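You operate a simulated robot arm through the tools that you are given. There is no shell and no other tool. Be economical: measure what you need, move in short steps, check, and stop when the job is done.

You are at the controls of a simulated robot arm. One attempt, no reset.

JOB
Put things in order on the desk. At the end: the small bottle with a red cap (marked "SHAMPOO") stands on top of the blue book (marked "CITY WALKS"); the clear glass with an orange ring stands where the small bottle with a red cap stood; the orange carton stands where the teal can (marked "TONIC") stood; the teal can stands where the clear glass with an orange ring stood; whatever was shut is shut again. Leave all else as you found it, and nothing knocked over.

It is judged by the outcome, as a careful person would: the job done as asked, and still so three seconds after it is handed in. It fails if anything else is knocked over, pushed out of place, dropped, spilled or broken. Lids that push on must go on centred and level and be pressed home; caps that screw on are set level and turned clockwise until they are tight.

ROBOT AND FRAMES
A 5-joint arm with a two-finger parallel gripper, fixed in place. Base frame: the origin is at the foot of the arm, x ahead of it, y to its left, z up; the work surface is at about z = 0. Units: mm, rad, N and s.
With the tool pointing down near the work surface it reaches from about 260 to 680 mm from the base axis. Its first joint turns from -1.152 to 1.152 rad. The tool tilts only in the upright plane through the base axis and itself; it spins freely about its own axis. Payload 2.9 kg.
The tool frame sits at the grasp point between the pads (the TCP): z along the fingers, y along the line on which they close. The tips reach 30 mm beyond it. The gripper opens to 110 mm. The fingers are 20 mm wide and 10 mm thick; the gripper's body (48 by 112 mm) begins 55 mm behind the TCP.
Orientation is told as [roll, pitch, yaw] about the base's x, y, z axes, in that order, counted from this pose: with the fingers straight down and closing along the base's y, the tool's x points along the base's -x, its y along +y and its z along -z.

CONTROLS
- The arm moves only by the tool arm_command. Its arguments are lists of equal length, an entry for each row: "rotation": the turn, a rotation vector about the tool's x, y, z in rad, a list of three; "dp": the shift along the tool's x, y, z in mm, a list of three; "hand": the finger opening in mm, from 0 to 110. In form: {"rotation": [[ax, ay, az], ...], "dp": [[tx, ty, tz], ...], "hand": [hand, ...]}. A call has 1 to 8 rows; each row shifts and turns the commanded pose from where the row before left it, along the tool's axes as they then stand. Rows are played at 5 a second. More than 50 mm and 0.15 rad between two rows, or a gripper value outside its range, and nothing of the call is played. Where a pose cannot be reached the arm comes as near as it can. A force on the tool above 40 N (or 10 N above the force at the start of the call, whichever is more), or a blocked arm, ends the call early, and 0.2 s more pass. The fingers move at their own pace (about 108 mm/s each) and stop on an object; they squeeze with about 33 N. The grip force told is the motor's: it shows also when the fingers shut on nothing. Time passes only in rows, and 0.2 s behind the last, so rows that do not move let the fingers close. It gives the time, the measured TCP pose, the force on the tool (base axes), the opening and the grip force at its end, in the units of the frame above (readings bear some noise).
- Cameras (640 x 400 px; columns grow to the right, rows downward): "scene" is fixed at [35.5, -455.6, 597.9]; the picture's right is [0.75, -0.66, 0.00], its down [-0.42, -0.48, -0.77] and it looks along [0.51, 0.58, -0.63] (base axes); focal length 371 px, centre (320, 200). "wrist" rides on the gripper at [72, 17, -103] in the tool frame; the picture's right is [-0.23, 0.97, 0.00], its down [-0.76, -0.18, -0.62] and it looks along [-0.61, -0.14, 0.78] (tool axes); focal length 222 px, centre (320, 200). There is no depth. A picture from a camera that has moved, and an enlarged one, comes with that camera's place and axes in the base frame and with its lens.
- grab_frame(camera): a new picture of that camera. The clock stands still meanwhile.
- enlarge(camera, box): a new picture of the part [left, top, right, bottom] of that camera's present view, enlarged. The clock stands still meanwhile.
- hand_in(): hands the job in; it is judged then, once.

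Go step by step. Nothing tells you positions but the pictures and the camera data: compare them with the known pose of the tool, close in by small moves and look again before you grip or let go. The budget is 120 turns and 68 pictures, counting those below and the enlarged ones. Unless the task says otherwise, let go and move clear before handing in, and close with one line.

The tools are called after "Request:" by a JSON object that holds its "fn" and its "kwargs". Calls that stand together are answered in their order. arm_command: Moves the arm, as the interface text tells. Its arguments: {"type":"object","properties":{"rotation":{"type":"array","items":{"type":"array","items":{"type":"number"}}},"dp":{"type":"array","items":{"type":"array","items":{"type":"number"}}},"hand":{"type":"array","items":{"type":"number"}}},"required":["rotation","dp","hand"]} The other tools are called the same way: grab_frame (camera) takes a picture; enlarge (camera, box) takes an enlarged picture of a part of a camera's view; hand_in () hands the job in.

At the start:

```text
time_s: 0.0
tool_pos: [367.4, 30.2, 288.5]
tcp_rot: [0.0, 0.0, 0.0]
contact_force: [-0.1, 0.1, 0.2]
gripper_width: 110.0
finger_force: 0.3
```

scene: 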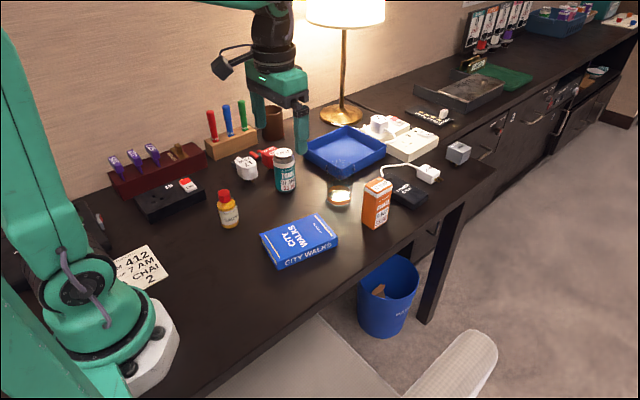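
wrist: 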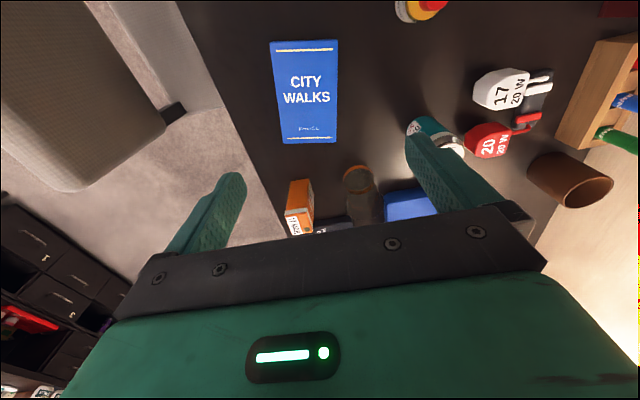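

I see the bottle, can, glass, carton and book on the desk. I'll enlarge the scene to measure them precisely.

Request:
{"fn": "enlarge", "kwargs": {"camera": "scene", "box": [200, 130, 360, 230]}}

Request:
{"fn": "enlarge", "kwargs": {"camera": "scene", "box": [250, 170, 410, 270]}}

```text
4.00 times, centred on (280, 180) of scene
camera zoom: at [35.5, -455.6, 597.9], right [0.75, -0.66, 0.0], down [-0.42, -0.48, -0.77], along [0.51, 0.58, -0.63], focal length 1482 px, centre (480, 280)
```

zoom: 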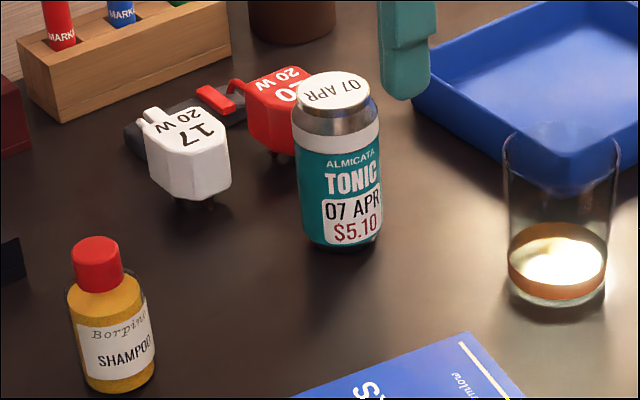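

```text
4.00 times, centred on (330, 220) of scene
camera zoom: at [35.5, -455.6, 597.9], right [0.75, -0.66, 0.0], down [-0.42, -0.48, -0.77], along [0.51, 0.58, -0.63], focal length 1482 px, centre (280, 120)
```

zoom: 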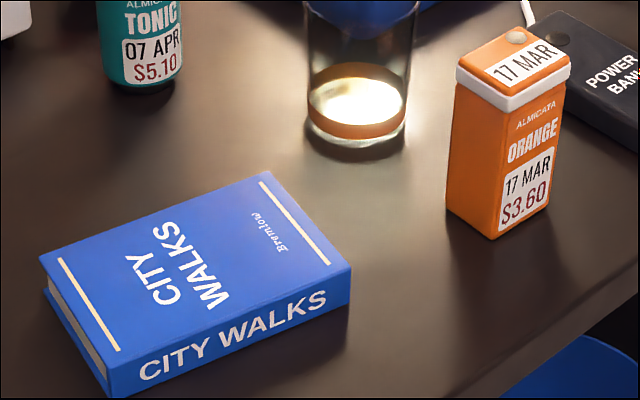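

I place the bottle near (303,174), the can near (487,198), the glass near (558,64), the carton near (563,-53) and the book centre near (385,15). I'll move above the bottle first and check with the wrist camera.

Request:
{"fn": "arm_command", "kwargs": {"rotation": [[0, 0, 0], [0, 0, 0], [0, 0, 0], [0, 0, 0], [0, 0, 0], [0, 0, 0]], "dp": [[12.8, 28.8, 21.6], [12.8, 28.8, 21.6], [12.8, 28.8, 21.6], [12.8, 28.8, 21.6], [12.8, 28.8, 21.6], [0, 0, 0]], "hand": [90, 90, 90, 90, 90, 90]}}

Request:
{"fn": "grab_frame", "kwargs": {"camera": "wrist"}}

Request:
{"fn": "grab_frame", "kwargs": {"camera": "scene"}}

```text
time_s: 1.4
tool_pos: [303.7, 174.2, 179.6]
tcp_rot: [0.001, 0.0, 0.0]
contact_force: [-0.3, 0.3, 0.2]
gripper_width: 90.1
finger_force: 0.1
```

```text
63 pictures are left
camera wrist: at [232.1, 192.1, 282.9], right [0.23, 0.97, 0.0], down [0.76, -0.18, 0.62], along [0.61, -0.14, -0.78], focal length 222 px, centre (320, 200)
```

wrist: 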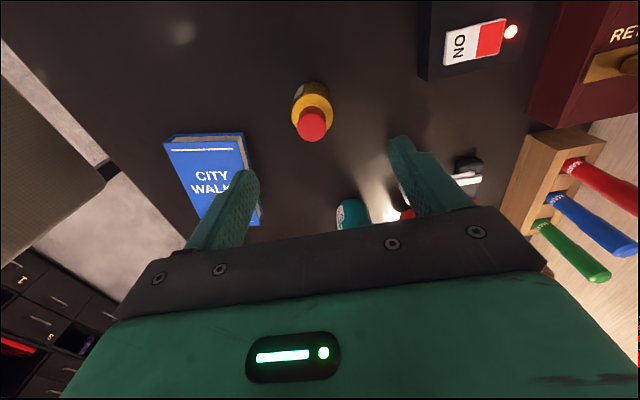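

```text
62 pictures are left
```

scene: 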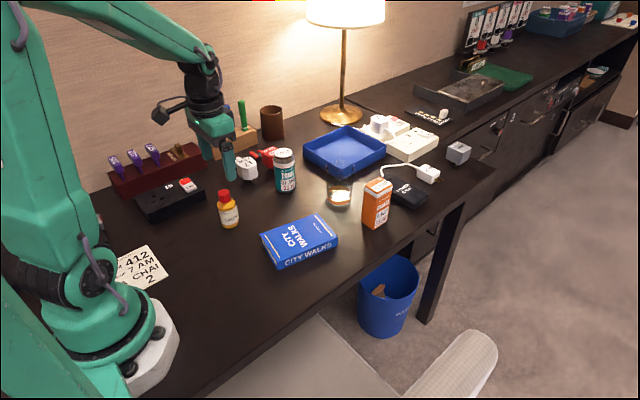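

The bottle is close to where I estimated. I'll zoom in to refine it before going down.

Request:
{"fn": "enlarge", "kwargs": {"camera": "wrist", "box": [232, 60, 392, 160]}}

```text
4.00 times, centred on (312, 110) of wrist
camera zoom: at [232.1, 192.1, 282.9], right [0.23, 0.97, 0.0], down [0.76, -0.18, 0.62], along [0.61, -0.14, -0.78], focal length 888 px, centre (352, 560)
```

zoom: 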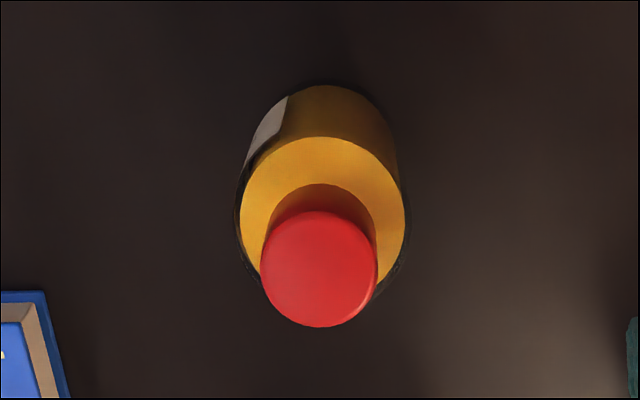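

I take the bottle to be at about (302,170), 83 mm tall and 43 mm across. I'll descend with the hand open and close on its body.

Request:
{"fn": "arm_command", "kwargs": {"rotation": [[0, 0, 0], [0, 0, 0], [0, 0, 0], [0, 0, 0], [0, 0, 0]], "dp": [[1.7, -4, 35], [0, 0, 35], [0, 0, 35], [0, 0, 34.6], [0, 0, 0]], "hand": [90, 90, 90, 90, 90]}}

Request:
{"fn": "arm_command", "kwargs": {"rotation": [[0, 0, 0], [0, 0, 0], [0, 0, 0], [0, 0, 0]], "dp": [[0, 0, 0], [0, 0, 0], [0, 0, 0], [0, 0, 0]], "hand": [60, 48, 38, 34]}}

Request:
{"fn": "grab_frame", "kwargs": {"camera": "wrist"}}

```text
time_s: 2.6
tool_pos: [299.9, 171.7, 39.8]
tcp_rot: [-0.001, 0.0, 0.001]
contact_force: [0.3, 0.2, -0.4]
gripper_width: 89.7
finger_force: 0.0
```

```text
time_s: 3.6
tool_pos: [301.7, 171.1, 40.3]
tcp_rot: [0.0, 0.001, -0.001]
contact_force: [0.7, 0.0, -0.5]
gripper_width: 42.9
finger_force: 33.0
```

```text
60 pictures are left
camera wrist: at [228.7, 189.0, 143.2], right [0.23, 0.97, 0.0], down [0.76, -0.18, 0.62], along [0.61, -0.14, -0.78], focal length 222 px, centre (320, 200)
```

wrist: 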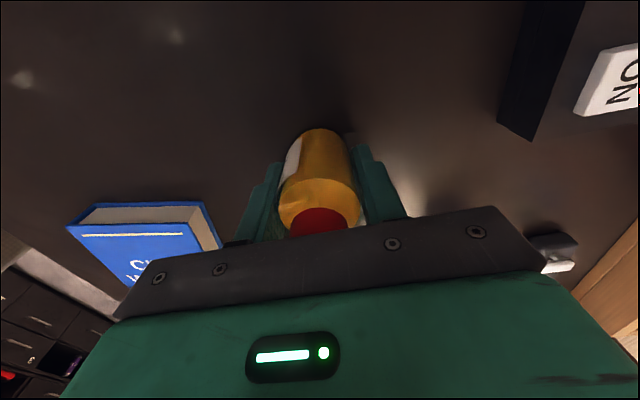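

The bottle is gripped (opening 42.9), so its spot is about (302,170.5). I'll lift it and move it over the book, stopping high to check.

Request:
{"fn": "arm_command", "kwargs": {"rotation": [[0, 0, 0], [0, 0, 0], [0, 0, 0], [0, 0, 0], [0, 0, 0]], "dp": [[0, 0, -15], [0, 0, -30], [0, 0, -35], [0, 0, -30], [0, 0, 0]], "hand": [34, 34, 34, 34, 34]}}

Request:
{"fn": "arm_command", "kwargs": {"rotation": [[0, 0, 0], [0, 0, 0], [0, 0, 0], [0, 0, 0], [0, 0, 0], [0, 0, 0], [0, 0, 0], [0, 0, 0]], "dp": [[-6, -12, 0], [-13, -26, 0], [-15, -30, 0], [-15, -30, 0], [-13, -26, 0], [-12, -24, 0], [-7, -12, 0], [0, 0, 0]], "hand": [34, 34, 34, 34, 34, 34, 34, 34]}}

Request:
{"fn": "grab_frame", "kwargs": {"camera": "wrist"}}

Request:
{"fn": "enlarge", "kwargs": {"camera": "scene", "box": [210, 155, 370, 280]}}

```text
time_s: 4.8
tool_pos: [301.1, 169.5, 150.3]
tcp_rot: [0.0, -0.001, -0.002]
contact_force: [-0.1, -0.9, -0.6]
gripper_width: 42.8
finger_force: 33.3
```

```text
time_s: 6.6
tool_pos: [382.8, 9.6, 151.5]
tcp_rot: [0.001, -0.001, -0.002]
contact_force: [-0.4, 0.0, -0.7]
gripper_width: 42.7
finger_force: 33.1
```

```text
59 pictures are left
camera wrist: at [309.8, 27.9, 254.1], right [0.23, 0.97, 0.0], down [0.76, -0.18, 0.62], along [0.61, -0.14, -0.78], focal length 222 px, centre (320, 200)
```

wrist: 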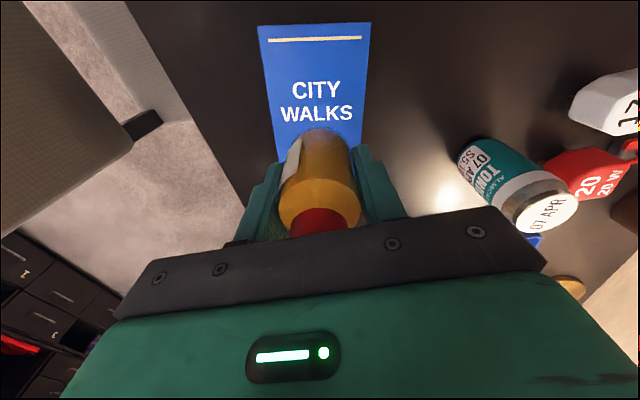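

```text
3.20 times, centred on (290, 218) of scene
camera zoom: at [35.5, -455.6, 597.9], right [0.75, -0.66, 0.0], down [-0.42, -0.48, -0.77], along [0.51, 0.58, -0.63], focal length 1186 px, centre (416, 144)
```

zoom: 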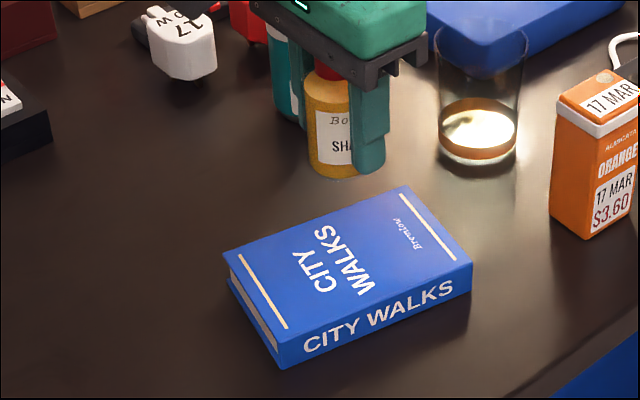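

The book centre is about (382,9), with its top at about z=25, and the bottle is right over it. I'll lower it, then feel for contact.

Request:
{"fn": "arm_command", "kwargs": {"rotation": [[0, 0, 0], [0, 0, 0], [0, 0, 0], [0, 0, 0]], "dp": [[0, 0, 30], [0, 0, 30], [0, 0, 18], [0, 0, 0]], "hand": [34, 34, 34, 34]}}

Request:
{"fn": "arm_command", "kwargs": {"rotation": [[0, 0, 0], [0, 0, 0]], "dp": [[0, 0, 3], [0, 0, 0]], "hand": [34, 34]}}

Request:
{"fn": "enlarge", "kwargs": {"camera": "scene", "box": [240, 170, 360, 270]}}

```text
time_s: 7.6
tool_pos: [382.1, 10.6, 73.1]
tcp_rot: [-0.001, 0.001, 0.0]
contact_force: [0.2, -0.3, -1.6]
gripper_width: 42.6
finger_force: 32.9
```

```text
time_s: 8.2
tool_pos: [381.6, 10.1, 70.7]
tcp_rot: [0.001, -0.002, 0.0]
contact_force: [-0.2, 0.1, -0.7]
gripper_width: 42.8
finger_force: 33.5
```

```text
4.00 times, centred on (300, 220) of scene
camera zoom: at [35.5, -455.6, 597.9], right [0.75, -0.66, 0.0], down [-0.42, -0.48, -0.77], along [0.51, 0.58, -0.63], focal length 1482 px, centre (400, 120)
```

zoom: 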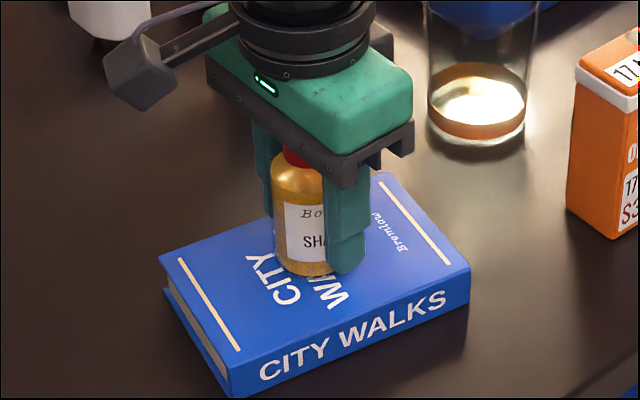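

The bottle looks just above the book with no contact yet. I'll keep lowering in small steps.

Request:
{"fn": "arm_command", "kwargs": {"rotation": [[0, 0, 0], [0, 0, 0]], "dp": [[0, 0, 2], [0, 0, 0]], "hand": [34, 34]}}

Request:
{"fn": "arm_command", "kwargs": {"rotation": [[0, 0, 0], [0, 0, 0]], "dp": [[0, 0, 1.5], [0, 0, 0]], "hand": [34, 34]}}

```text
time_s: 8.8
tool_pos: [384.0, 11.1, 69.4]
tcp_rot: [0.001, -0.001, 0.0]
contact_force: [-0.5, 1.0, -1.1]
gripper_width: 42.6
finger_force: 32.9
```

```text
time_s: 9.4
tool_pos: [383.8, 10.8, 67.4]
tcp_rot: [0.0, -0.003, 0.001]
contact_force: [-7.4, 2.6, 24.2]
gripper_width: 42.6
finger_force: 32.9
```

It is in contact with the book, so I'll ease up slightly, open and rise clear.

Request:
{"fn": "arm_command", "kwargs": {"rotation": [[0, 0, 0], [0, 0, 0], [0, 0, 0], [0, 0, 0], [0, 0, 0]], "dp": [[0, 0, -0.8], [0, 0, 0], [0, 0, 0], [0, 0, 0], [0, 0, 0]], "hand": [34, 46, 56, 80, 90]}}

Request:
{"fn": "arm_command", "kwargs": {"rotation": [[0, 0, 0], [0, 0, 0], [0, 0, 0], [0, 0, 0], [0, 0, 0]], "dp": [[0, 0, -15], [0, 0, -30], [0, 0, -40], [0, 0, -40], [0, 0, 0]], "hand": [90, 90, 90, 90, 90]}}

Request:
{"fn": "grab_frame", "kwargs": {"camera": "scene"}}

```text
time_s: 10.6
tool_pos: [382.1, 10.3, 67.8]
tcp_rot: [0.001, 0.001, 0.001]
contact_force: [-0.8, 0.4, 0.5]
gripper_width: 90.0
finger_force: 0.0
```

```text
time_s: 11.8
tool_pos: [382.0, 11.6, 193.9]
tcp_rot: [0.0, -0.001, -0.001]
contact_force: [0.3, 0.7, 0.5]
gripper_width: 90.0
finger_force: 0.0
```

```text
56 pictures are left
```

scene: 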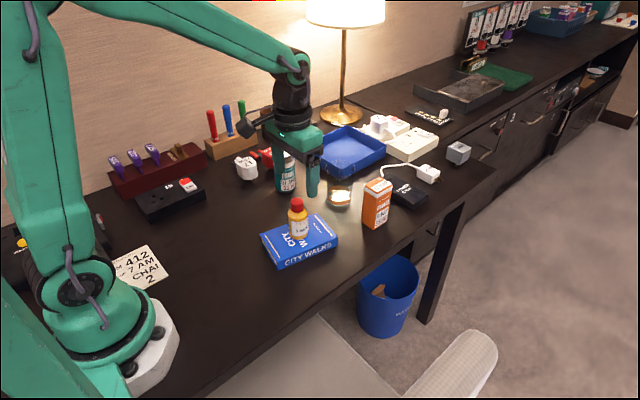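

The bottle stands on the book. Next I'll move above the glass and look with the wrist camera.

Request:
{"fn": "arm_command", "kwargs": {"rotation": [[0, 0, 0], [0, 0, 0], [0, 0, 0], [0, 0, 0], [0, 0, 0], [0, 0, 0]], "dp": [[-35, 11, -9], [-35, 11, 0], [-35, 11, 0], [-35, 11, 0], [-35, 10, 0], [0, 0, 0]], "hand": [100, 100, 100, 100, 100, 100]}}

Request:
{"fn": "enlarge", "kwargs": {"camera": "wrist", "box": [160, 0, 480, 200]}}

```text
time_s: 13.2
tool_pos: [557.2, 65.4, 200.8]
tcp_rot: [0.001, -0.002, 0.0]
contact_force: [0.3, -1.5, -0.1]
gripper_width: 100.0
finger_force: 0.0
```

```text
2.00 times, centred on (320, 100) of wrist
camera zoom: at [484.7, 83.3, 304.3], right [0.23, 0.97, 0.0], down [0.76, -0.18, 0.62], along [0.61, -0.14, -0.78], focal length 444 px, centre (320, 400)
```

zoom: 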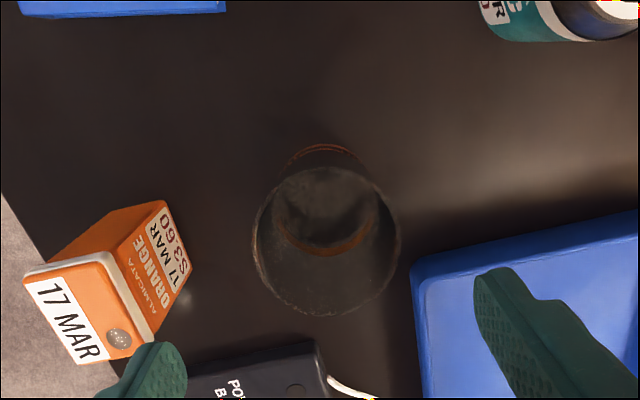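

The glass is empty, its centre is about (557,70), and its rim is about 71 mm across. I'll shift 5.5 mm in y and descend with the hand fully open.

Request:
{"fn": "arm_command", "kwargs": {"rotation": [[0, 0, 0], [0, 0, 0], [0, 0, 0], [0, 0, 0]], "dp": [[0, 5.5, 20], [0, 0, 40], [0, 0, 30], [0, 0, 0]], "hand": [110, 110, 110, 110]}}

Request:
{"fn": "grab_frame", "kwargs": {"camera": "wrist"}}

Request:
{"fn": "enlarge", "kwargs": {"camera": "scene", "box": [260, 110, 420, 240]}}

```text
time_s: 14.2
tool_pos: [556.5, 73.4, 111.1]
tcp_rot: [0.001, 0.0, 0.001]
contact_force: [0.6, 0.2, 0.2]
gripper_width: 110.0
finger_force: 0.0
```

```text
54 pictures are left
camera wrist: at [484.3, 90.2, 214.0], right [0.23, 0.97, 0.0], down [0.76, -0.18, 0.62], along [0.61, -0.14, -0.78], focal length 222 px, centre (320, 200)
```

wrist: 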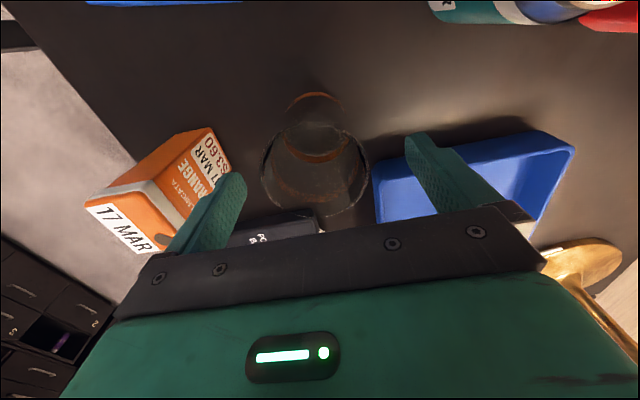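

```text
3.08 times, centred on (340, 175) of scene
camera zoom: at [35.5, -455.6, 597.9], right [0.75, -0.66, 0.0], down [-0.42, -0.48, -0.77], along [0.51, 0.58, -0.63], focal length 1140 px, centre (258, 277)
```

zoom: 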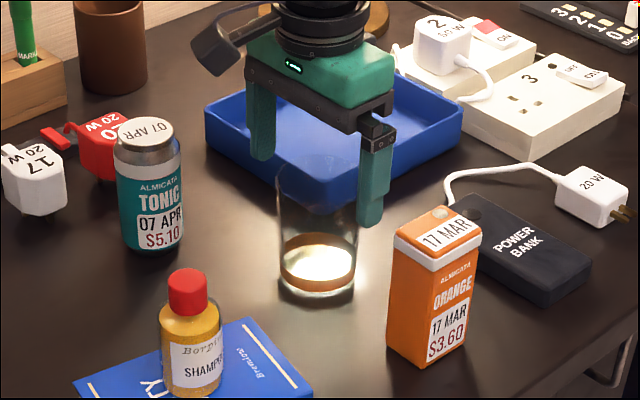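

The glass sits between the fingers to within 2 mm. I'll adjust by that much, descend and close.

Request:
{"fn": "arm_command", "kwargs": {"rotation": [[0, 0, 0], [0, 0, 0], [0, 0, 0], [0, 0, 0]], "dp": [[1, -2, 20], [0, 0, 25], [0, 0, 17], [0, 0, 0]], "hand": [110, 110, 110, 110]}}

Request:
{"fn": "arm_command", "kwargs": {"rotation": [[0, 0, 0], [0, 0, 0], [0, 0, 0], [0, 0, 0], [0, 0, 0], [0, 0, 0]], "dp": [[0, 0, 0], [0, 0, 0], [0, 0, 0], [0, 0, 0], [0, 0, 0], [0, 0, 0]], "hand": [95, 86, 79, 74, 66, 58]}}

Request:
{"fn": "grab_frame", "kwargs": {"camera": "wrist"}}

```text
time_s: 15.2
tool_pos: [558.2, 70.6, 50.7]
tcp_rot: [-0.001, 0.0, 0.001]
contact_force: [0.7, 0.3, -1.0]
gripper_width: 109.6
finger_force: 0.1
```

```text
time_s: 16.6
tool_pos: [557.0, 70.8, 50.6]
tcp_rot: [0.0, 0.0, -0.001]
contact_force: [0.1, -0.2, 0.9]
gripper_width: 70.5
finger_force: 33.1
```

```text
52 pictures are left
camera wrist: at [484.9, 87.7, 153.2], right [0.23, 0.97, 0.0], down [0.76, -0.18, 0.62], along [0.61, -0.14, -0.78], focal length 222 px, centre (320, 200)
```

wrist: 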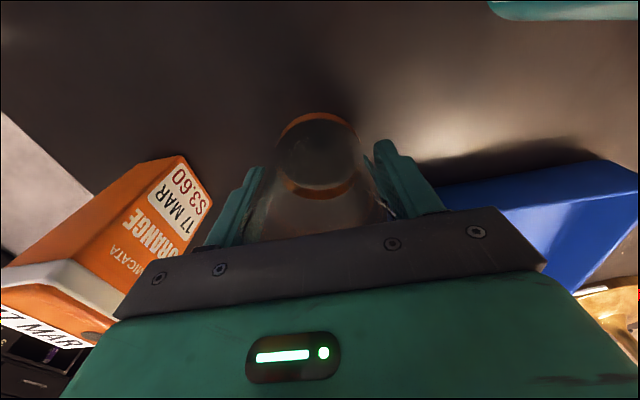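

The glass is gripped, so its spot is about (556.5,70.8). I'll lift it and carry it to above the bottle's old spot at (302,171).

Request:
{"fn": "arm_command", "kwargs": {"rotation": [[0, 0, 0], [0, 0, 0], [0, 0, 0], [0, 0, 0], [0, 0, 0], [0, 0, 0]], "dp": [[0, 0, -10], [0, 0, -25], [0, 0, -35], [0, 0, -30], [0, 0, -15], [0, 0, 0]], "hand": [58, 58, 58, 58, 58, 58]}}

Request:
{"fn": "arm_command", "kwargs": {"rotation": [[0, 0, 0], [0, 0, 0], [0, 0, 0], [0, 0, 0], [0, 0, 0]], "dp": [[10, 4, 0], [22, 9, 0], [32, 12, 0], [32, 12, 0], [32, 13, 0]], "hand": [58, 58, 58, 58, 58]}}

Request:
{"fn": "arm_command", "kwargs": {"rotation": [[0, 0, 0], [0, 0, 0], [0, 0, 0], [0, 0, 0], [0, 0, 0], [0, 0, 0]], "dp": [[32, 13, 0], [32, 12, 0], [32, 13, 0], [20, 8, 0], [11, 4, 0], [0, 0, 0]], "hand": [58, 58, 58, 58, 58, 58]}}

Request:
{"fn": "grab_frame", "kwargs": {"camera": "wrist"}}

```text
time_s: 18.0
tool_pos: [556.0, 69.3, 165.5]
tcp_rot: [0.0, 0.0, 0.0]
contact_force: [0.2, -0.1, -2.2]
gripper_width: 70.6
finger_force: 33.1
```

```text
time_s: 19.2
tool_pos: [429.6, 115.6, 164.1]
tcp_rot: [0.0, 0.0, -0.001]
contact_force: [-0.6, -0.4, -1.5]
gripper_width: 70.6
finger_force: 33.4
```

```text
time_s: 20.6
tool_pos: [302.9, 168.8, 163.8]
tcp_rot: [0.0, 0.0, -0.001]
contact_force: [0.2, -0.8, -1.4]
gripper_width: 70.7
finger_force: 32.8
```

```text
51 pictures are left
camera wrist: at [230.5, 185.7, 266.2], right [0.23, 0.97, 0.0], down [0.76, -0.18, 0.62], along [0.61, -0.14, -0.78], focal length 222 px, centre (320, 200)
```

wrist: 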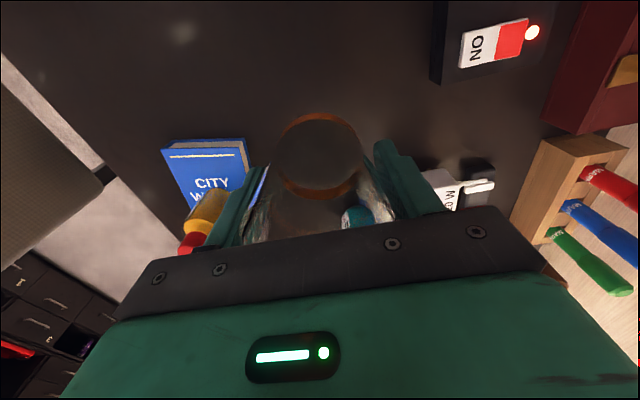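

I'm over the spot. I'll shift 2.5 mm in y and lower to just above the desk, then feel for contact.

Request:
{"fn": "arm_command", "kwargs": {"rotation": [[0, 0, 0], [0, 0, 0], [0, 0, 0], [0, 0, 0], [0, 0, 0], [0, 0, 0]], "dp": [[0, 2.5, 15], [0, 0, 30], [0, 0, 35], [0, 0, 22], [0, 0, 10], [0, 0, 0]], "hand": [58, 58, 58, 58, 58, 58]}}

Request:
{"fn": "arm_command", "kwargs": {"rotation": [[0, 0, 0], [0, 0, 0]], "dp": [[0, 0, 1.5], [0, 0, 0]], "hand": [58, 58]}}

Request:
{"fn": "arm_command", "kwargs": {"rotation": [[0, 0, 0], [0, 0, 0]], "dp": [[0, 0, 1], [0, 0, 0]], "hand": [58, 58]}}

```text
time_s: 22.0
tool_pos: [303.0, 171.8, 52.3]
tcp_rot: [0.0, 0.001, -0.001]
contact_force: [-0.8, -0.1, -2.9]
gripper_width: 70.8
finger_force: 33.2
```

```text
time_s: 22.6
tool_pos: [300.9, 171.6, 50.8]
tcp_rot: [-0.001, -0.002, -0.001]
contact_force: [0.2, 0.7, -2.1]
gripper_width: 70.5
finger_force: 33.1
```

```text
time_s: 23.2
tool_pos: [303.2, 172.8, 49.6]
tcp_rot: [-0.001, -0.001, 0.002]
contact_force: [-2.6, -1.0, 5.0]
gripper_width: 70.7
finger_force: 32.6
```

The glass touches the desk. I'll open the fingers, rise and check.

Request:
{"fn": "arm_command", "kwargs": {"rotation": [[0, 0, 0], [0, 0, 0], [0, 0, 0], [0, 0, 0], [0, 0, 0]], "dp": [[0, 0, 0], [0, 0, 0], [0, 0, 0], [0, 0, 0], [0, 0, 0]], "hand": [74, 82, 95, 110, 110]}}

Request:
{"fn": "arm_command", "kwargs": {"rotation": [[0, 0, 0], [0, 0, 0], [0, 0, 0], [0, 0, 0], [0, 0, 0], [0, 0, 0]], "dp": [[0, 0, -15], [0, 0, -30], [0, 0, -40], [0, 0, -40], [0, 0, -25], [0, 0, 0]], "hand": [110, 110, 110, 110, 110, 110]}}

Request:
{"fn": "grab_frame", "kwargs": {"camera": "wrist"}}

```text
time_s: 24.4
tool_pos: [302.5, 171.6, 51.1]
tcp_rot: [0.0, 0.0, 0.0]
contact_force: [-0.2, 0.1, 0.6]
gripper_width: 110.0
finger_force: 0.0
```

```text
time_s: 25.8
tool_pos: [303.1, 169.4, 199.9]
tcp_rot: [0.0, 0.0, 0.0]
contact_force: [0.1, 0.0, 0.8]
gripper_width: 110.0
finger_force: 0.1
```

```text
50 pictures are left
camera wrist: at [231.0, 188.2, 303.2], right [0.23, 0.97, 0.0], down [0.76, -0.18, 0.62], along [0.61, -0.14, -0.78], focal length 222 px, centre (320, 200)
```

wrist: 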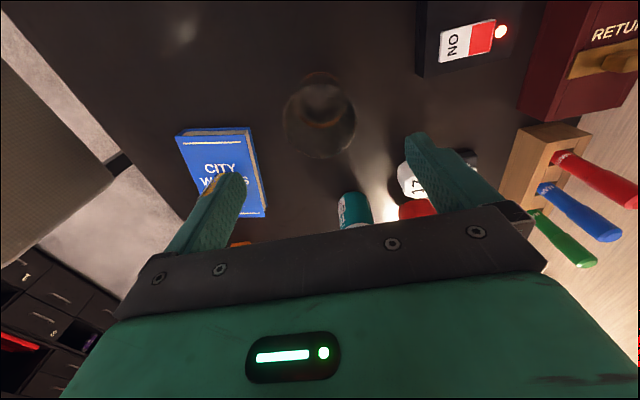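

The glass stands upright at about (303,172). Now I'll go above the teal can.

Request:
{"fn": "arm_command", "kwargs": {"rotation": [[0, 0, 0], [0, 0, 0], [0, 0, 0], [0, 0, 0], [0, 0, 0], [0, 0, 0]], "dp": [[-37, 5, 0], [-37, 5, 0], [-37, 5, 0], [-37, 5, 0], [-37, 6, 0], [0, 0, 0]], "hand": [110, 110, 110, 110, 110, 110]}}

Request:
{"fn": "enlarge", "kwargs": {"camera": "wrist", "box": [160, 0, 480, 200]}}

```text
time_s: 27.2
tool_pos: [487.0, 197.3, 201.5]
tcp_rot: [0.001, -0.001, 0.0]
contact_force: [0.0, 0.1, -1.7]
gripper_width: 110.1
finger_force: 0.0
```

```text
2.00 times, centred on (320, 100) of wrist
camera zoom: at [415.1, 214.8, 304.7], right [0.23, 0.97, 0.0], down [0.76, -0.18, 0.62], along [0.61, -0.14, -0.78], focal length 444 px, centre (320, 400)
```

zoom: 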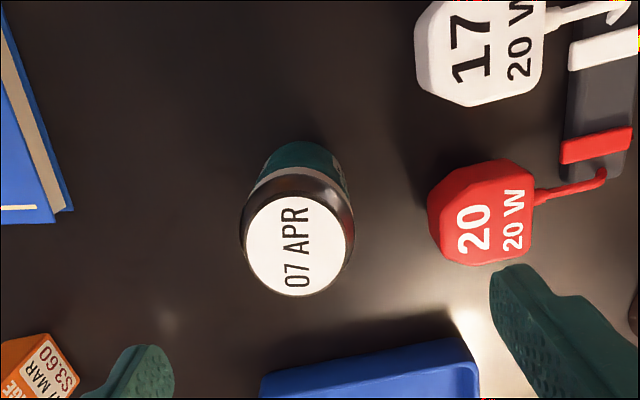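

The can is at about (485,189), and the red charger's edge is near y=260. I'll narrow the hand to 82 mm, shift over and descend.

Request:
{"fn": "arm_command", "kwargs": {"rotation": [[0, 0, 0], [0, 0, 0], [0, 0, 0], [0, 0, 0]], "dp": [[1.5, -8.7, 15], [0, 0, 35], [0, 0, 30], [0, 0, 0]], "hand": [82, 82, 82, 82]}}

Request:
{"fn": "enlarge", "kwargs": {"camera": "wrist", "box": [160, 50, 480, 250]}}

```text
time_s: 28.2
tool_pos: [484.5, 187.7, 119.8]
tcp_rot: [-0.001, -0.001, -0.001]
contact_force: [0.8, -0.2, 0.6]
gripper_width: 82.0
finger_force: 0.1
```

```text
2.00 times, centred on (320, 150) of wrist
camera zoom: at [412.9, 206.4, 223.2], right [0.23, 0.97, 0.0], down [0.76, -0.18, 0.62], along [0.61, -0.14, -0.78], focal length 444 px, centre (320, 300)
```

zoom: 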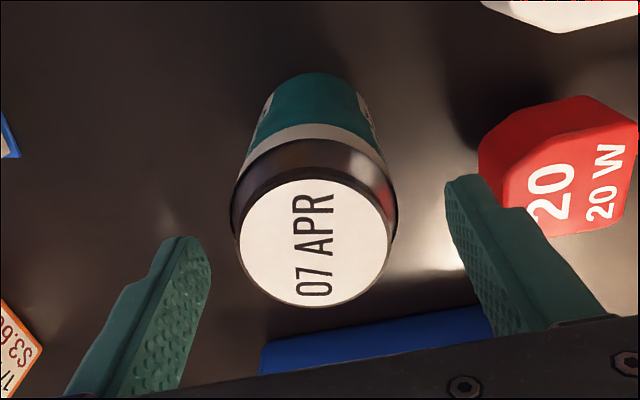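

The can is centred between the fingers with good clearance. I'll descend and grip.

Request:
{"fn": "arm_command", "kwargs": {"rotation": [[0, 0, 0], [0, 0, 0], [0, 0, 0], [0, 0, 0]], "dp": [[-1, -1, 20], [0, 0, 28], [0, 0, 20], [0, 0, 0]], "hand": [82, 82, 82, 82]}}

Request:
{"fn": "arm_command", "kwargs": {"rotation": [[0, 0, 0], [0, 0, 0], [0, 0, 0], [0, 0, 0], [0, 0, 0]], "dp": [[0, 0, 0], [0, 0, 0], [0, 0, 0], [0, 0, 0], [0, 0, 0]], "hand": [72, 65, 58, 52, 46]}}

Request:
{"fn": "grab_frame", "kwargs": {"camera": "wrist"}}

```text
time_s: 29.3
tool_pos: [491.8, 189.3, 57.9]
tcp_rot: [0.005, -0.01, 0.001]
contact_force: [-2.9, -2.6, 9.2]
gripper_width: 81.9
finger_force: 0.2
stopped in row 4: the force on the tool passed its limit (the readings are from after the stop); the commanded pose is now the measured one
```

```text
time_s: 30.5
tool_pos: [491.0, 188.6, 57.0]
tcp_rot: [0.003, -0.01, -0.001]
contact_force: [1.6, -3.0, 11.9]
gripper_width: 52.4
finger_force: 33.0
```

```text
47 pictures are left
camera wrist: at [417.3, 206.1, 159.1], right [0.23, 0.97, 0.01], down [0.76, -0.18, 0.63], along [0.61, -0.14, -0.78], focal length 222 px, centre (320, 200)
```

wrist: 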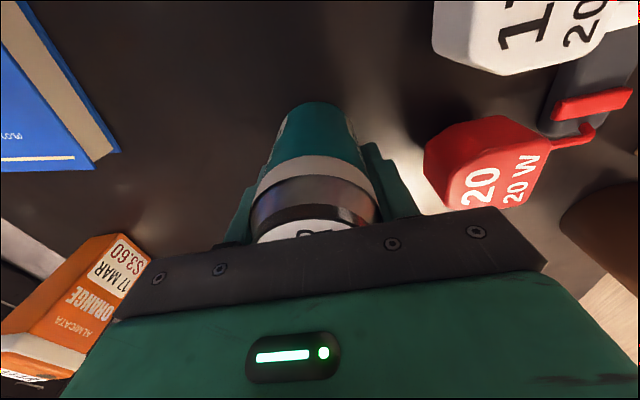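

Something was touched on the way down, most likely the palm on the can's top. I'll look before moving on.

Request:
{"fn": "enlarge", "kwargs": {"camera": "scene", "box": [200, 110, 360, 210]}}

Request:
{"fn": "enlarge", "kwargs": {"camera": "wrist", "box": [220, 90, 420, 250]}}

```text
4.00 times, centred on (280, 160) of scene
camera zoom: at [35.4, -455.6, 597.9], right [0.75, -0.66, 0.0], down [-0.42, -0.48, -0.77], along [0.51, 0.58, -0.63], focal length 1482 px, centre (480, 360)
```

zoom: 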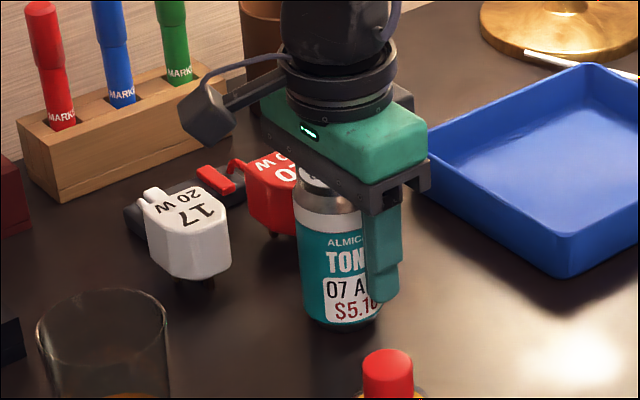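

```text
2.50 times, centred on (320, 170) of wrist
camera zoom: at [417.3, 206.1, 159.1], right [0.23, 0.97, 0.01], down [0.76, -0.18, 0.63], along [0.61, -0.14, -0.78], focal length 555 px, centre (320, 275)
```

zoom: 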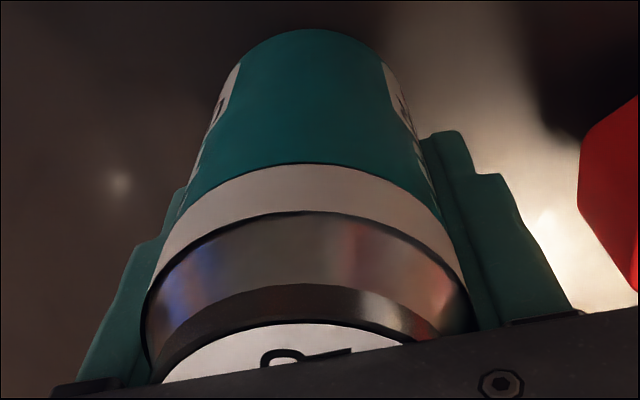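

The palm rests on the can's top, so the can is taller than I thought. I'll open, rise 15 mm, level the tool, and look at whether the can has stayed put.

Request:
{"fn": "arm_command", "kwargs": {"rotation": [[0, 0, 0], [0, 0, 0], [0, 0, 0], [0.004, 0.01, 0], [0, 0, 0], [0, 0, 0]], "dp": [[0, 0, 0], [0, 0, 0], [0, 0, -5], [0, 0, -25], [0, 0, -32], [0, 0, 0]], "hand": [60, 82, 82, 82, 82, 82]}}

Request:
{"fn": "enlarge", "kwargs": {"camera": "wrist", "box": [160, 50, 480, 250]}}

Request:
{"fn": "enlarge", "kwargs": {"camera": "scene", "box": [200, 130, 360, 230]}}

```text
time_s: 31.9
tool_pos: [491.1, 189.9, 117.4]
tcp_rot: [-0.001, 0.002, 0.002]
contact_force: [0.2, 0.4, -0.1]
gripper_width: 82.0
finger_force: 0.0
```

```text
2.00 times, centred on (320, 150) of wrist
camera zoom: at [418.3, 206.8, 220.5], right [0.23, 0.97, 0.0], down [0.76, -0.18, 0.62], along [0.61, -0.14, -0.78], focal length 444 px, centre (320, 300)
```

zoom: 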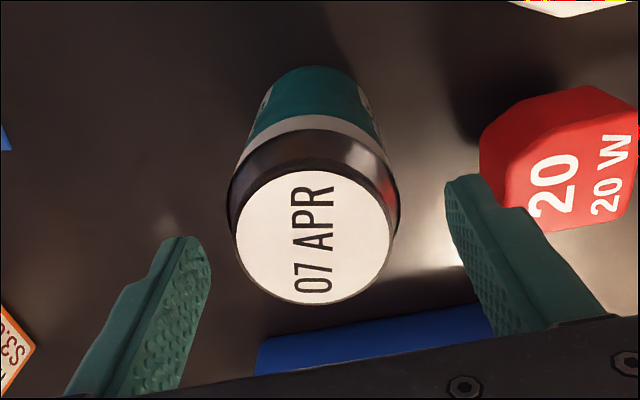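

```text
4.00 times, centred on (280, 180) of scene
camera zoom: at [35.5, -455.6, 597.9], right [0.75, -0.66, 0.0], down [-0.42, -0.48, -0.77], along [0.51, 0.58, -0.63], focal length 1482 px, centre (480, 280)
```

zoom: 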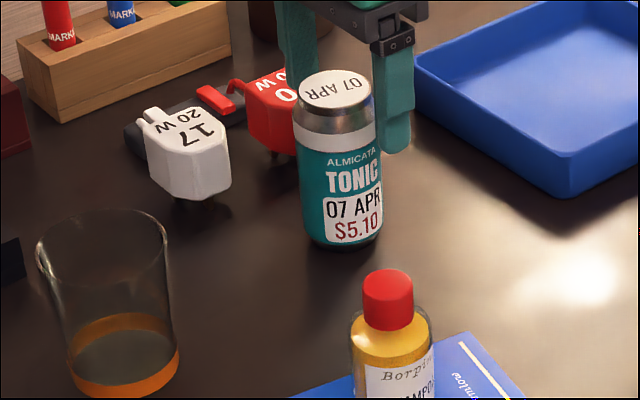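

The can only shifted by about 2 mm. Its original spot was about (482,189), it is now at about (484,190), and it is about 110 mm tall. I'll re-centre in x and grip higher, at z≈68.

Request:
{"fn": "arm_command", "kwargs": {"rotation": [[0, 0, 0], [0, 0, 0], [0, 0, 0]], "dp": [[7, 0, 20], [0, 0, 29], [0, 0, 0]], "hand": [82, 82, 82]}}

Request:
{"fn": "arm_command", "kwargs": {"rotation": [[0, 0, 0], [0, 0, 0], [0, 0, 0], [0, 0, 0], [0, 0, 0]], "dp": [[0, 0, 0], [0, 0, 0], [0, 0, 0], [0, 0, 0], [0, 0, 0]], "hand": [72, 63, 56, 50, 44]}}

```text
time_s: 32.7
tool_pos: [483.6, 189.6, 68.0]
tcp_rot: [-0.001, 0.002, 0.002]
contact_force: [0.5, 0.2, -0.1]
gripper_width: 82.1
finger_force: 0.0
```

```text
time_s: 33.9
tool_pos: [484.5, 189.0, 68.7]
tcp_rot: [0.001, 0.002, 0.002]
contact_force: [-0.3, -2.2, 1.0]
gripper_width: 52.4
finger_force: 33.1
```

The can is gripped cleanly. I'll lift it and carry it to above the glass's old spot (556.5,70.8).

Request:
{"fn": "arm_command", "kwargs": {"rotation": [[0, 0, 0], [0, 0, 0], [0, 0, 0], [0, 0, 0], [0, 0, 0]], "dp": [[0, 0, -10], [0, 0, -25], [0, 0, -35], [0, 0, -25], [0, 0, 0]], "hand": [44, 44, 44, 44, 44]}}

Request:
{"fn": "arm_command", "kwargs": {"rotation": [[0, 0, 0], [0, 0, 0], [0, 0, 0], [0, 0, 0], [0, 0, 0], [0, 0, 0], [0, 0, 0]], "dp": [[-7, -11, 0], [-14, -23, 0], [-17, -28, 0], [-17, -28, 0], [-11, -18, 0], [-6, -10.5, 0], [0, 0, 0]], "hand": [44, 44, 44, 44, 44, 44, 44]}}

Request:
{"fn": "grab_frame", "kwargs": {"camera": "wrist"}}

```text
time_s: 35.1
tool_pos: [485.1, 188.5, 162.8]
tcp_rot: [0.0, 0.003, 0.002]
contact_force: [0.0, -0.1, -2.5]
gripper_width: 52.3
finger_force: 32.9
```

```text
time_s: 36.7
tool_pos: [556.2, 69.5, 165.1]
tcp_rot: [0.0, 0.002, 0.002]
contact_force: [0.0, -0.5, -2.4]
gripper_width: 52.2
finger_force: 32.9
```

```text
42 pictures are left
camera wrist: at [483.6, 88.0, 267.9], right [0.23, 0.97, 0.0], down [0.76, -0.18, 0.62], along [0.61, -0.14, -0.78], focal length 222 px, centre (320, 200)
```

wrist: 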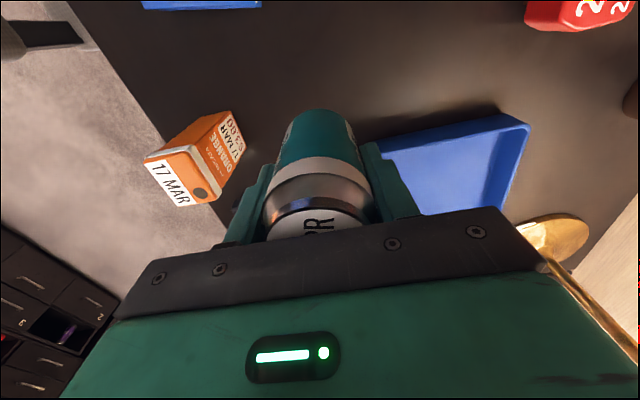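

I'm over the spot, so I'll lower the can and feel for the desk.

Request:
{"fn": "arm_command", "kwargs": {"rotation": [[0, 0, 0], [0, 0, 0], [0, 0, 0], [0, 0, 0], [0, 0, 0]], "dp": [[0, 0.5, 20], [0, 0, 35], [0, 0, 25], [0, 0, 12.5], [0, 0, 0]], "hand": [44, 44, 44, 44, 44]}}

Request:
{"fn": "arm_command", "kwargs": {"rotation": [[0, 0, 0], [0, 0, 0]], "dp": [[0, 0, 1.3], [0, 0, 0]], "hand": [44, 44]}}

Request:
{"fn": "arm_command", "kwargs": {"rotation": [[0, 0, 0], [0, 0, 0]], "dp": [[0, 0, 1], [0, 0, 0]], "hand": [44, 44]}}

```text
time_s: 37.9
tool_pos: [555.6, 71.7, 72.4]
tcp_rot: [0.001, 0.003, 0.001]
contact_force: [-0.8, 0.4, -2.3]
gripper_width: 52.6
finger_force: 33.0
```

```text
time_s: 38.5
tool_pos: [555.0, 71.2, 72.5]
tcp_rot: [0.0, 0.002, 0.001]
contact_force: [0.3, -0.2, -2.4]
gripper_width: 52.7
finger_force: 33.2
```

```text
time_s: 39.1
tool_pos: [554.6, 71.4, 70.2]
tcp_rot: [0.001, 0.002, 0.002]
contact_force: [0.5, -0.5, -2.7]
gripper_width: 52.4
finger_force: 32.6
```

Request:
{"fn": "arm_command", "kwargs": {"rotation": [[0, 0, 0], [0, 0, 0]], "dp": [[0, 0, 1], [0, 0, 0]], "hand": [44, 44]}}

Request:
{"fn": "arm_command", "kwargs": {"rotation": [[0, 0, 0], [0, 0, 0]], "dp": [[0, 0, 0.7], [0, 0, 0]], "hand": [44, 44]}}

```text
time_s: 39.7
tool_pos: [555.4, 72.0, 69.4]
tcp_rot: [0.0, 0.003, 0.002]
contact_force: [0.2, -0.5, -2.5]
gripper_width: 52.5
finger_force: 33.3
```

```text
time_s: 40.3
tool_pos: [555.4, 71.4, 67.0]
tcp_rot: [-0.001, 0.002, 0.002]
contact_force: [0.2, 0.3, -2.7]
gripper_width: 52.5
finger_force: 32.8
```

The can still isn't touching, so I'll keep going in sub-millimetre steps.

Request:
{"fn": "arm_command", "kwargs": {"rotation": [[0, 0, 0], [0, 0, 0]], "dp": [[0, 0, 0.7], [0, 0, 0]], "hand": [44, 44]}}

Request:
{"fn": "enlarge", "kwargs": {"camera": "scene", "box": [280, 140, 400, 230]}}

```text
time_s: 40.9
tool_pos: [554.7, 71.7, 68.3]
tcp_rot: [0.001, 0.0, 0.002]
contact_force: [-1.2, 0.0, 5.8]
gripper_width: 52.5
finger_force: 32.9
```

```text
4.44 times, centred on (340, 185) of scene
camera zoom: at [35.5, -455.6, 597.9], right [0.75, -0.66, 0.0], down [-0.42, -0.48, -0.77], along [0.51, 0.58, -0.63], focal length 1647 px, centre (231, 267)
```

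zoom: 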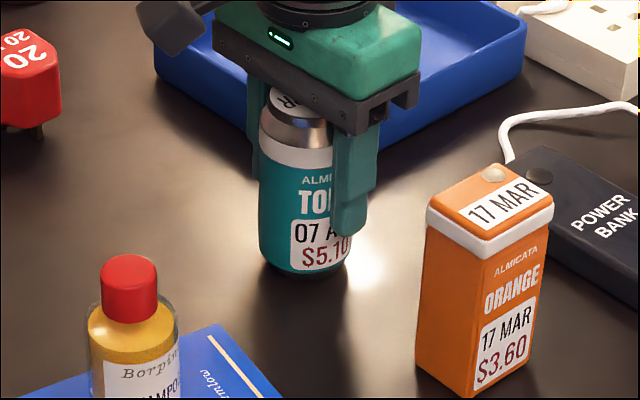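

The can is touching down. Before letting go, I'll check its position against where the glass stood in the original picture.

Request:
{"fn": "enlarge", "kwargs": {"camera": "scene", "box": [200, 150, 360, 250]}}

```text
4.00 times, centred on (280, 200) of scene
camera zoom: at [35.5, -455.6, 597.9], right [0.75, -0.66, 0.0], down [-0.42, -0.48, -0.77], along [0.51, 0.58, -0.63], focal length 1482 px, centre (480, 200)
```

zoom: 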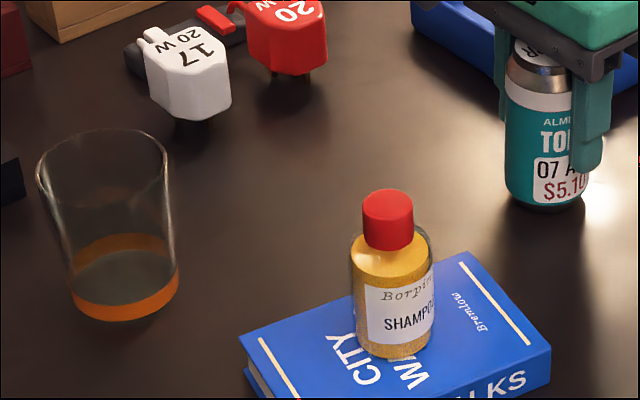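

Comparing pictures, the glass's original centre was nearer (559.5,66.5), because it sat slightly off-centre in the grip. I'll lift the can 4 mm, shift it by (+4,-5) and set it down again.

Request:
{"fn": "arm_command", "kwargs": {"rotation": [[0, 0, 0], [0, 0, 0], [0, 0, 0], [0, 0, 0], [0, 0, 0]], "dp": [[0, 0, -4], [-4, -5, 0], [0, 0, 0], [0, 0, 3.2], [0, 0, 0]], "hand": [44, 44, 44, 44, 44]}}

Request:
{"fn": "arm_command", "kwargs": {"rotation": [[0, 0, 0], [0, 0, 0]], "dp": [[0, 0, 0.8], [0, 0, 0]], "hand": [44, 44]}}

```text
time_s: 42.1
tool_pos: [558.4, 66.0, 68.3]
tcp_rot: [0.0, 0.002, 0.002]
contact_force: [0.7, -0.6, -0.5]
gripper_width: 52.4
finger_force: 32.9
```

```text
time_s: 42.7
tool_pos: [559.6, 65.4, 68.4]
tcp_rot: [0.0, -0.001, 0.0]
contact_force: [-4.1, -3.3, 11.6]
gripper_width: 52.8
finger_force: 33.1
```

The can is down at about (559,66). I'll release it and rise.

Request:
{"fn": "arm_command", "kwargs": {"rotation": [[0, 0, 0], [0, 0, 0], [0, 0, 0], [0, 0, 0], [0, 0, 0]], "dp": [[0, 0, -0.4], [0, 0, 0], [0, 0, 0], [0, 0, 0], [0, 0, 0]], "hand": [44, 57, 66, 78, 82]}}

Request:
{"fn": "arm_command", "kwargs": {"rotation": [[0, 0, 0], [0, 0, 0], [0, 0, 0], [0, 0, 0], [0, 0, 0]], "dp": [[0, 0, -15], [0, 0, -35], [0, 0, -40], [0, 0, -42], [0, 0, 0]], "hand": [82, 82, 82, 82, 82]}}

Request:
{"fn": "arm_command", "kwargs": {"rotation": [[0, 0, 0], [0, 0, 0], [0, 0, 0], [0, 0, 0], [0, 0, 0]], "dp": [[-1, -28, 0], [-1, -30, 0], [-1, -30, 0], [-1, -30, 0], [0, 0, 0]], "hand": [82, 82, 82, 82, 82]}}

Request:
{"fn": "enlarge", "kwargs": {"camera": "wrist", "box": [160, 0, 480, 200]}}

Request:
{"fn": "enlarge", "kwargs": {"camera": "scene", "box": [250, 130, 410, 230]}}

```text
time_s: 43.9
tool_pos: [558.5, 66.1, 69.0]
tcp_rot: [0.0, 0.002, 0.002]
contact_force: [-0.3, 0.8, -0.5]
gripper_width: 82.0
finger_force: 0.1
```

```text
time_s: 45.1
tool_pos: [559.0, 65.1, 199.6]
tcp_rot: [-0.003, 0.0, 0.001]
contact_force: [0.6, 0.7, 0.4]
gripper_width: 81.8
finger_force: 0.1
```

```text
time_s: 46.3
tool_pos: [561.8, -53.1, 200.0]
tcp_rot: [-0.001, 0.003, 0.002]
contact_force: [0.0, -0.2, -0.1]
gripper_width: 82.2
finger_force: 0.0
```

```text
2.00 times, centred on (320, 100) of wrist
camera zoom: at [489.6, -36.1, 303.0], right [0.23, 0.97, 0.0], down [0.76, -0.18, 0.62], along [0.61, -0.14, -0.78], focal length 444 px, centre (320, 400)
```

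zoom: 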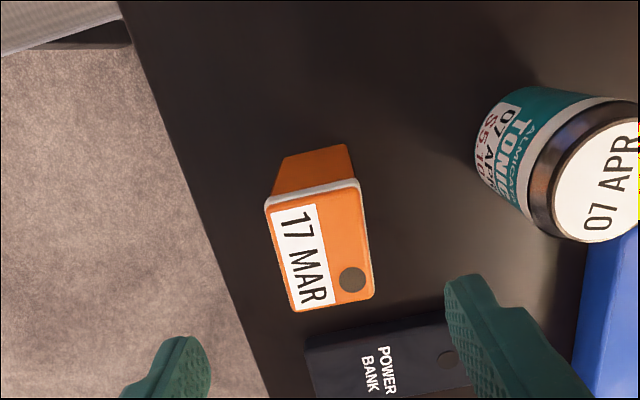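

```text
4.00 times, centred on (330, 180) of scene
camera zoom: at [35.5, -455.6, 597.9], right [0.75, -0.66, 0.0], down [-0.42, -0.48, -0.77], along [0.51, 0.58, -0.63], focal length 1482 px, centre (280, 280)
```

zoom: 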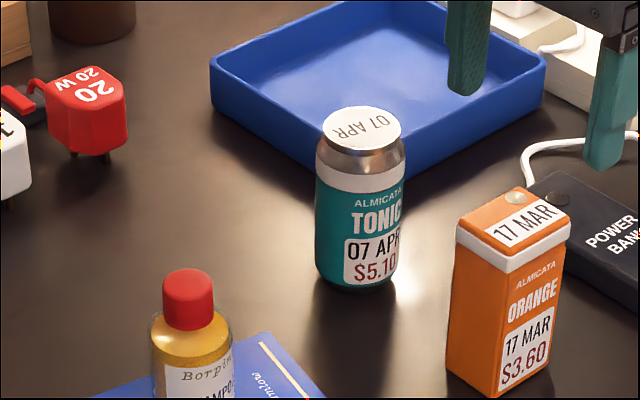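

The can stands well. The carton is aligned with the axes, spanning x 537–589 and y -71 to -31, so its centre is about (563,-51.5). I'll descend over it to z≈66 and grip.

Request:
{"fn": "arm_command", "kwargs": {"rotation": [[0, 0, 0], [0, 0, 0], [0, 0, 0], [0, 0, 0], [0, 0, 0]], "dp": [[-1.5, 1.5, 30], [0, 0, 40], [0, 0, 35], [0, 0, 29], [0, 0, 0]], "hand": [82, 82, 82, 82, 82]}}

Request:
{"fn": "arm_command", "kwargs": {"rotation": [[0, 0, 0], [0, 0, 0], [0, 0, 0], [0, 0, 0], [0, 0, 0]], "dp": [[0, 0, 0], [0, 0, 0], [0, 0, 0], [0, 0, 0], [0, 0, 0]], "hand": [65, 54, 46, 38, 32]}}

Request:
{"fn": "grab_frame", "kwargs": {"camera": "wrist"}}

```text
time_s: 47.5
tool_pos: [565.1, -51.9, 64.3]
tcp_rot: [0.001, 0.003, 0.002]
contact_force: [-0.1, -0.2, -0.2]
gripper_width: 82.1
finger_force: 0.1
```

```text
time_s: 48.7
tool_pos: [564.3, -51.8, 64.6]
tcp_rot: [0.001, 0.002, 0.0]
contact_force: [0.7, -1.3, 0.2]
gripper_width: 39.6
finger_force: 32.9
```

```text
37 pictures are left
camera wrist: at [493.0, -33.6, 168.6], right [0.23, 0.97, 0.0], down [0.76, -0.18, 0.62], along [0.61, -0.14, -0.78], focal length 222 px, centre (320, 200)
```

wrist: 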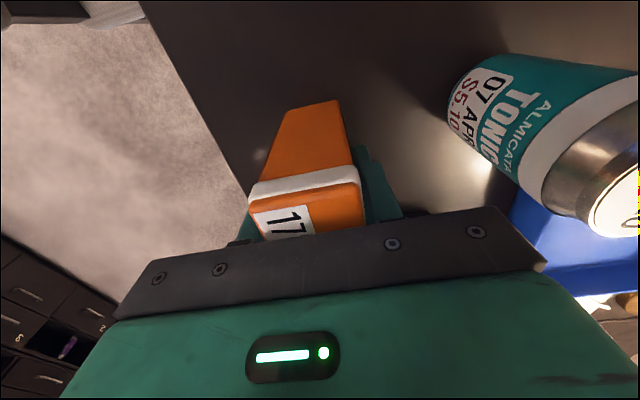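

The carton is gripped (39.6). I'll lift it high and route it behind the can: first toward smaller x, then across in y to (483,190).

Request:
{"fn": "arm_command", "kwargs": {"rotation": [[0, 0, 0], [0, 0, 0], [0, 0, 0], [0, 0, 0], [0, 0, 0], [0, 0, 0]], "dp": [[0, 0, -10], [0, 0, -25], [0, 0, -35], [0, 0, -35], [0, 0, -25], [0, 0, 0]], "hand": [32, 32, 32, 32, 32, 32]}}

Request:
{"fn": "arm_command", "kwargs": {"rotation": [[0, 0, 0], [0, 0, 0], [0, 0, 0], [0, 0, 0], [0, 0, 0]], "dp": [[12, 0, 0], [25, 0, 0], [25, 5, 0], [19, 15, 0], [0, 30, 0]], "hand": [32, 32, 32, 32, 32]}}

Request:
{"fn": "arm_command", "kwargs": {"rotation": [[0, 0, 0], [0, 0, 0], [0, 0, 0], [0, 0, 0], [0, 0, 0], [0, 0, 0], [0, 0, 0], [0, 0, 0]], "dp": [[0, 35, 0], [0, 35, 0], [0, 35, 0], [0, 35, 0], [0, 28, 0], [0, 16, 0], [0, 7.5, 0], [0, 0, 0]], "hand": [32, 32, 32, 32, 32, 32, 32, 32]}}

Request:
{"fn": "grab_frame", "kwargs": {"camera": "wrist"}}

```text
time_s: 50.1
tool_pos: [563.5, -51.9, 195.5]
tcp_rot: [-0.001, 0.001, 0.002]
contact_force: [-0.3, 0.0, -2.4]
gripper_width: 39.9
finger_force: 33.4
```

```text
time_s: 51.3
tool_pos: [484.1, -0.7, 194.4]
tcp_rot: [0.001, 0.0, -0.001]
contact_force: [0.1, -0.2, -2.2]
gripper_width: 39.7
finger_force: 33.0
```

```text
time_s: 53.1
tool_pos: [484.0, 190.4, 195.6]
tcp_rot: [0.0, 0.002, 0.0]
contact_force: [-0.2, 1.0, -1.8]
gripper_width: 39.8
finger_force: 33.2
```

```text
36 pictures are left
camera wrist: at [411.9, 208.7, 298.7], right [0.23, 0.97, 0.0], down [0.76, -0.18, 0.62], along [0.61, -0.14, -0.78], focal length 222 px, centre (320, 200)
```

wrist: 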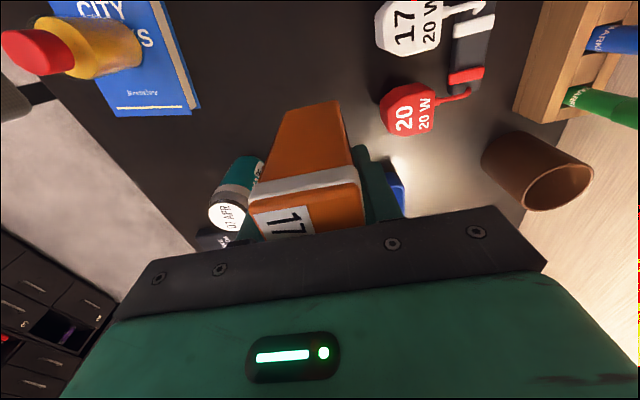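

The carton is over the can's old spot. I'll lower it to just above the desk and feel for contact.

Request:
{"fn": "arm_command", "kwargs": {"rotation": [[0, 0, 0], [0, 0, 0], [0, 0, 0], [0, 0, 0], [0, 0, 0], [0, 0, 0]], "dp": [[0.5, 0, 20], [0, 0, 35], [0, 0, 35], [0, 0, 25], [0, 0, 12.5], [0, 0, 0]], "hand": [32, 32, 32, 32, 32, 32]}}

Request:
{"fn": "arm_command", "kwargs": {"rotation": [[0, 0, 0], [0, 0, 0]], "dp": [[0, 0, 1.2], [0, 0, 0]], "hand": [32, 32]}}

Request:
{"fn": "arm_command", "kwargs": {"rotation": [[0, 0, 0], [0, 0, 0]], "dp": [[0, 0, 0.8], [0, 0, 0]], "hand": [32, 32]}}

```text
time_s: 54.5
tool_pos: [483.3, 188.5, 68.7]
tcp_rot: [-0.001, 0.0, 0.001]
contact_force: [-0.1, -0.5, -2.1]
gripper_width: 39.7
finger_force: 33.1
```

```text
time_s: 55.1
tool_pos: [483.2, 190.7, 68.1]
tcp_rot: [0.001, 0.004, 0.002]
contact_force: [0.4, -0.5, -2.0]
gripper_width: 39.9
finger_force: 33.3
```

```text
time_s: 55.7
tool_pos: [483.2, 190.4, 66.8]
tcp_rot: [-0.002, 0.001, 0.001]
contact_force: [-1.6, 0.0, -1.5]
gripper_width: 39.7
finger_force: 32.9
```

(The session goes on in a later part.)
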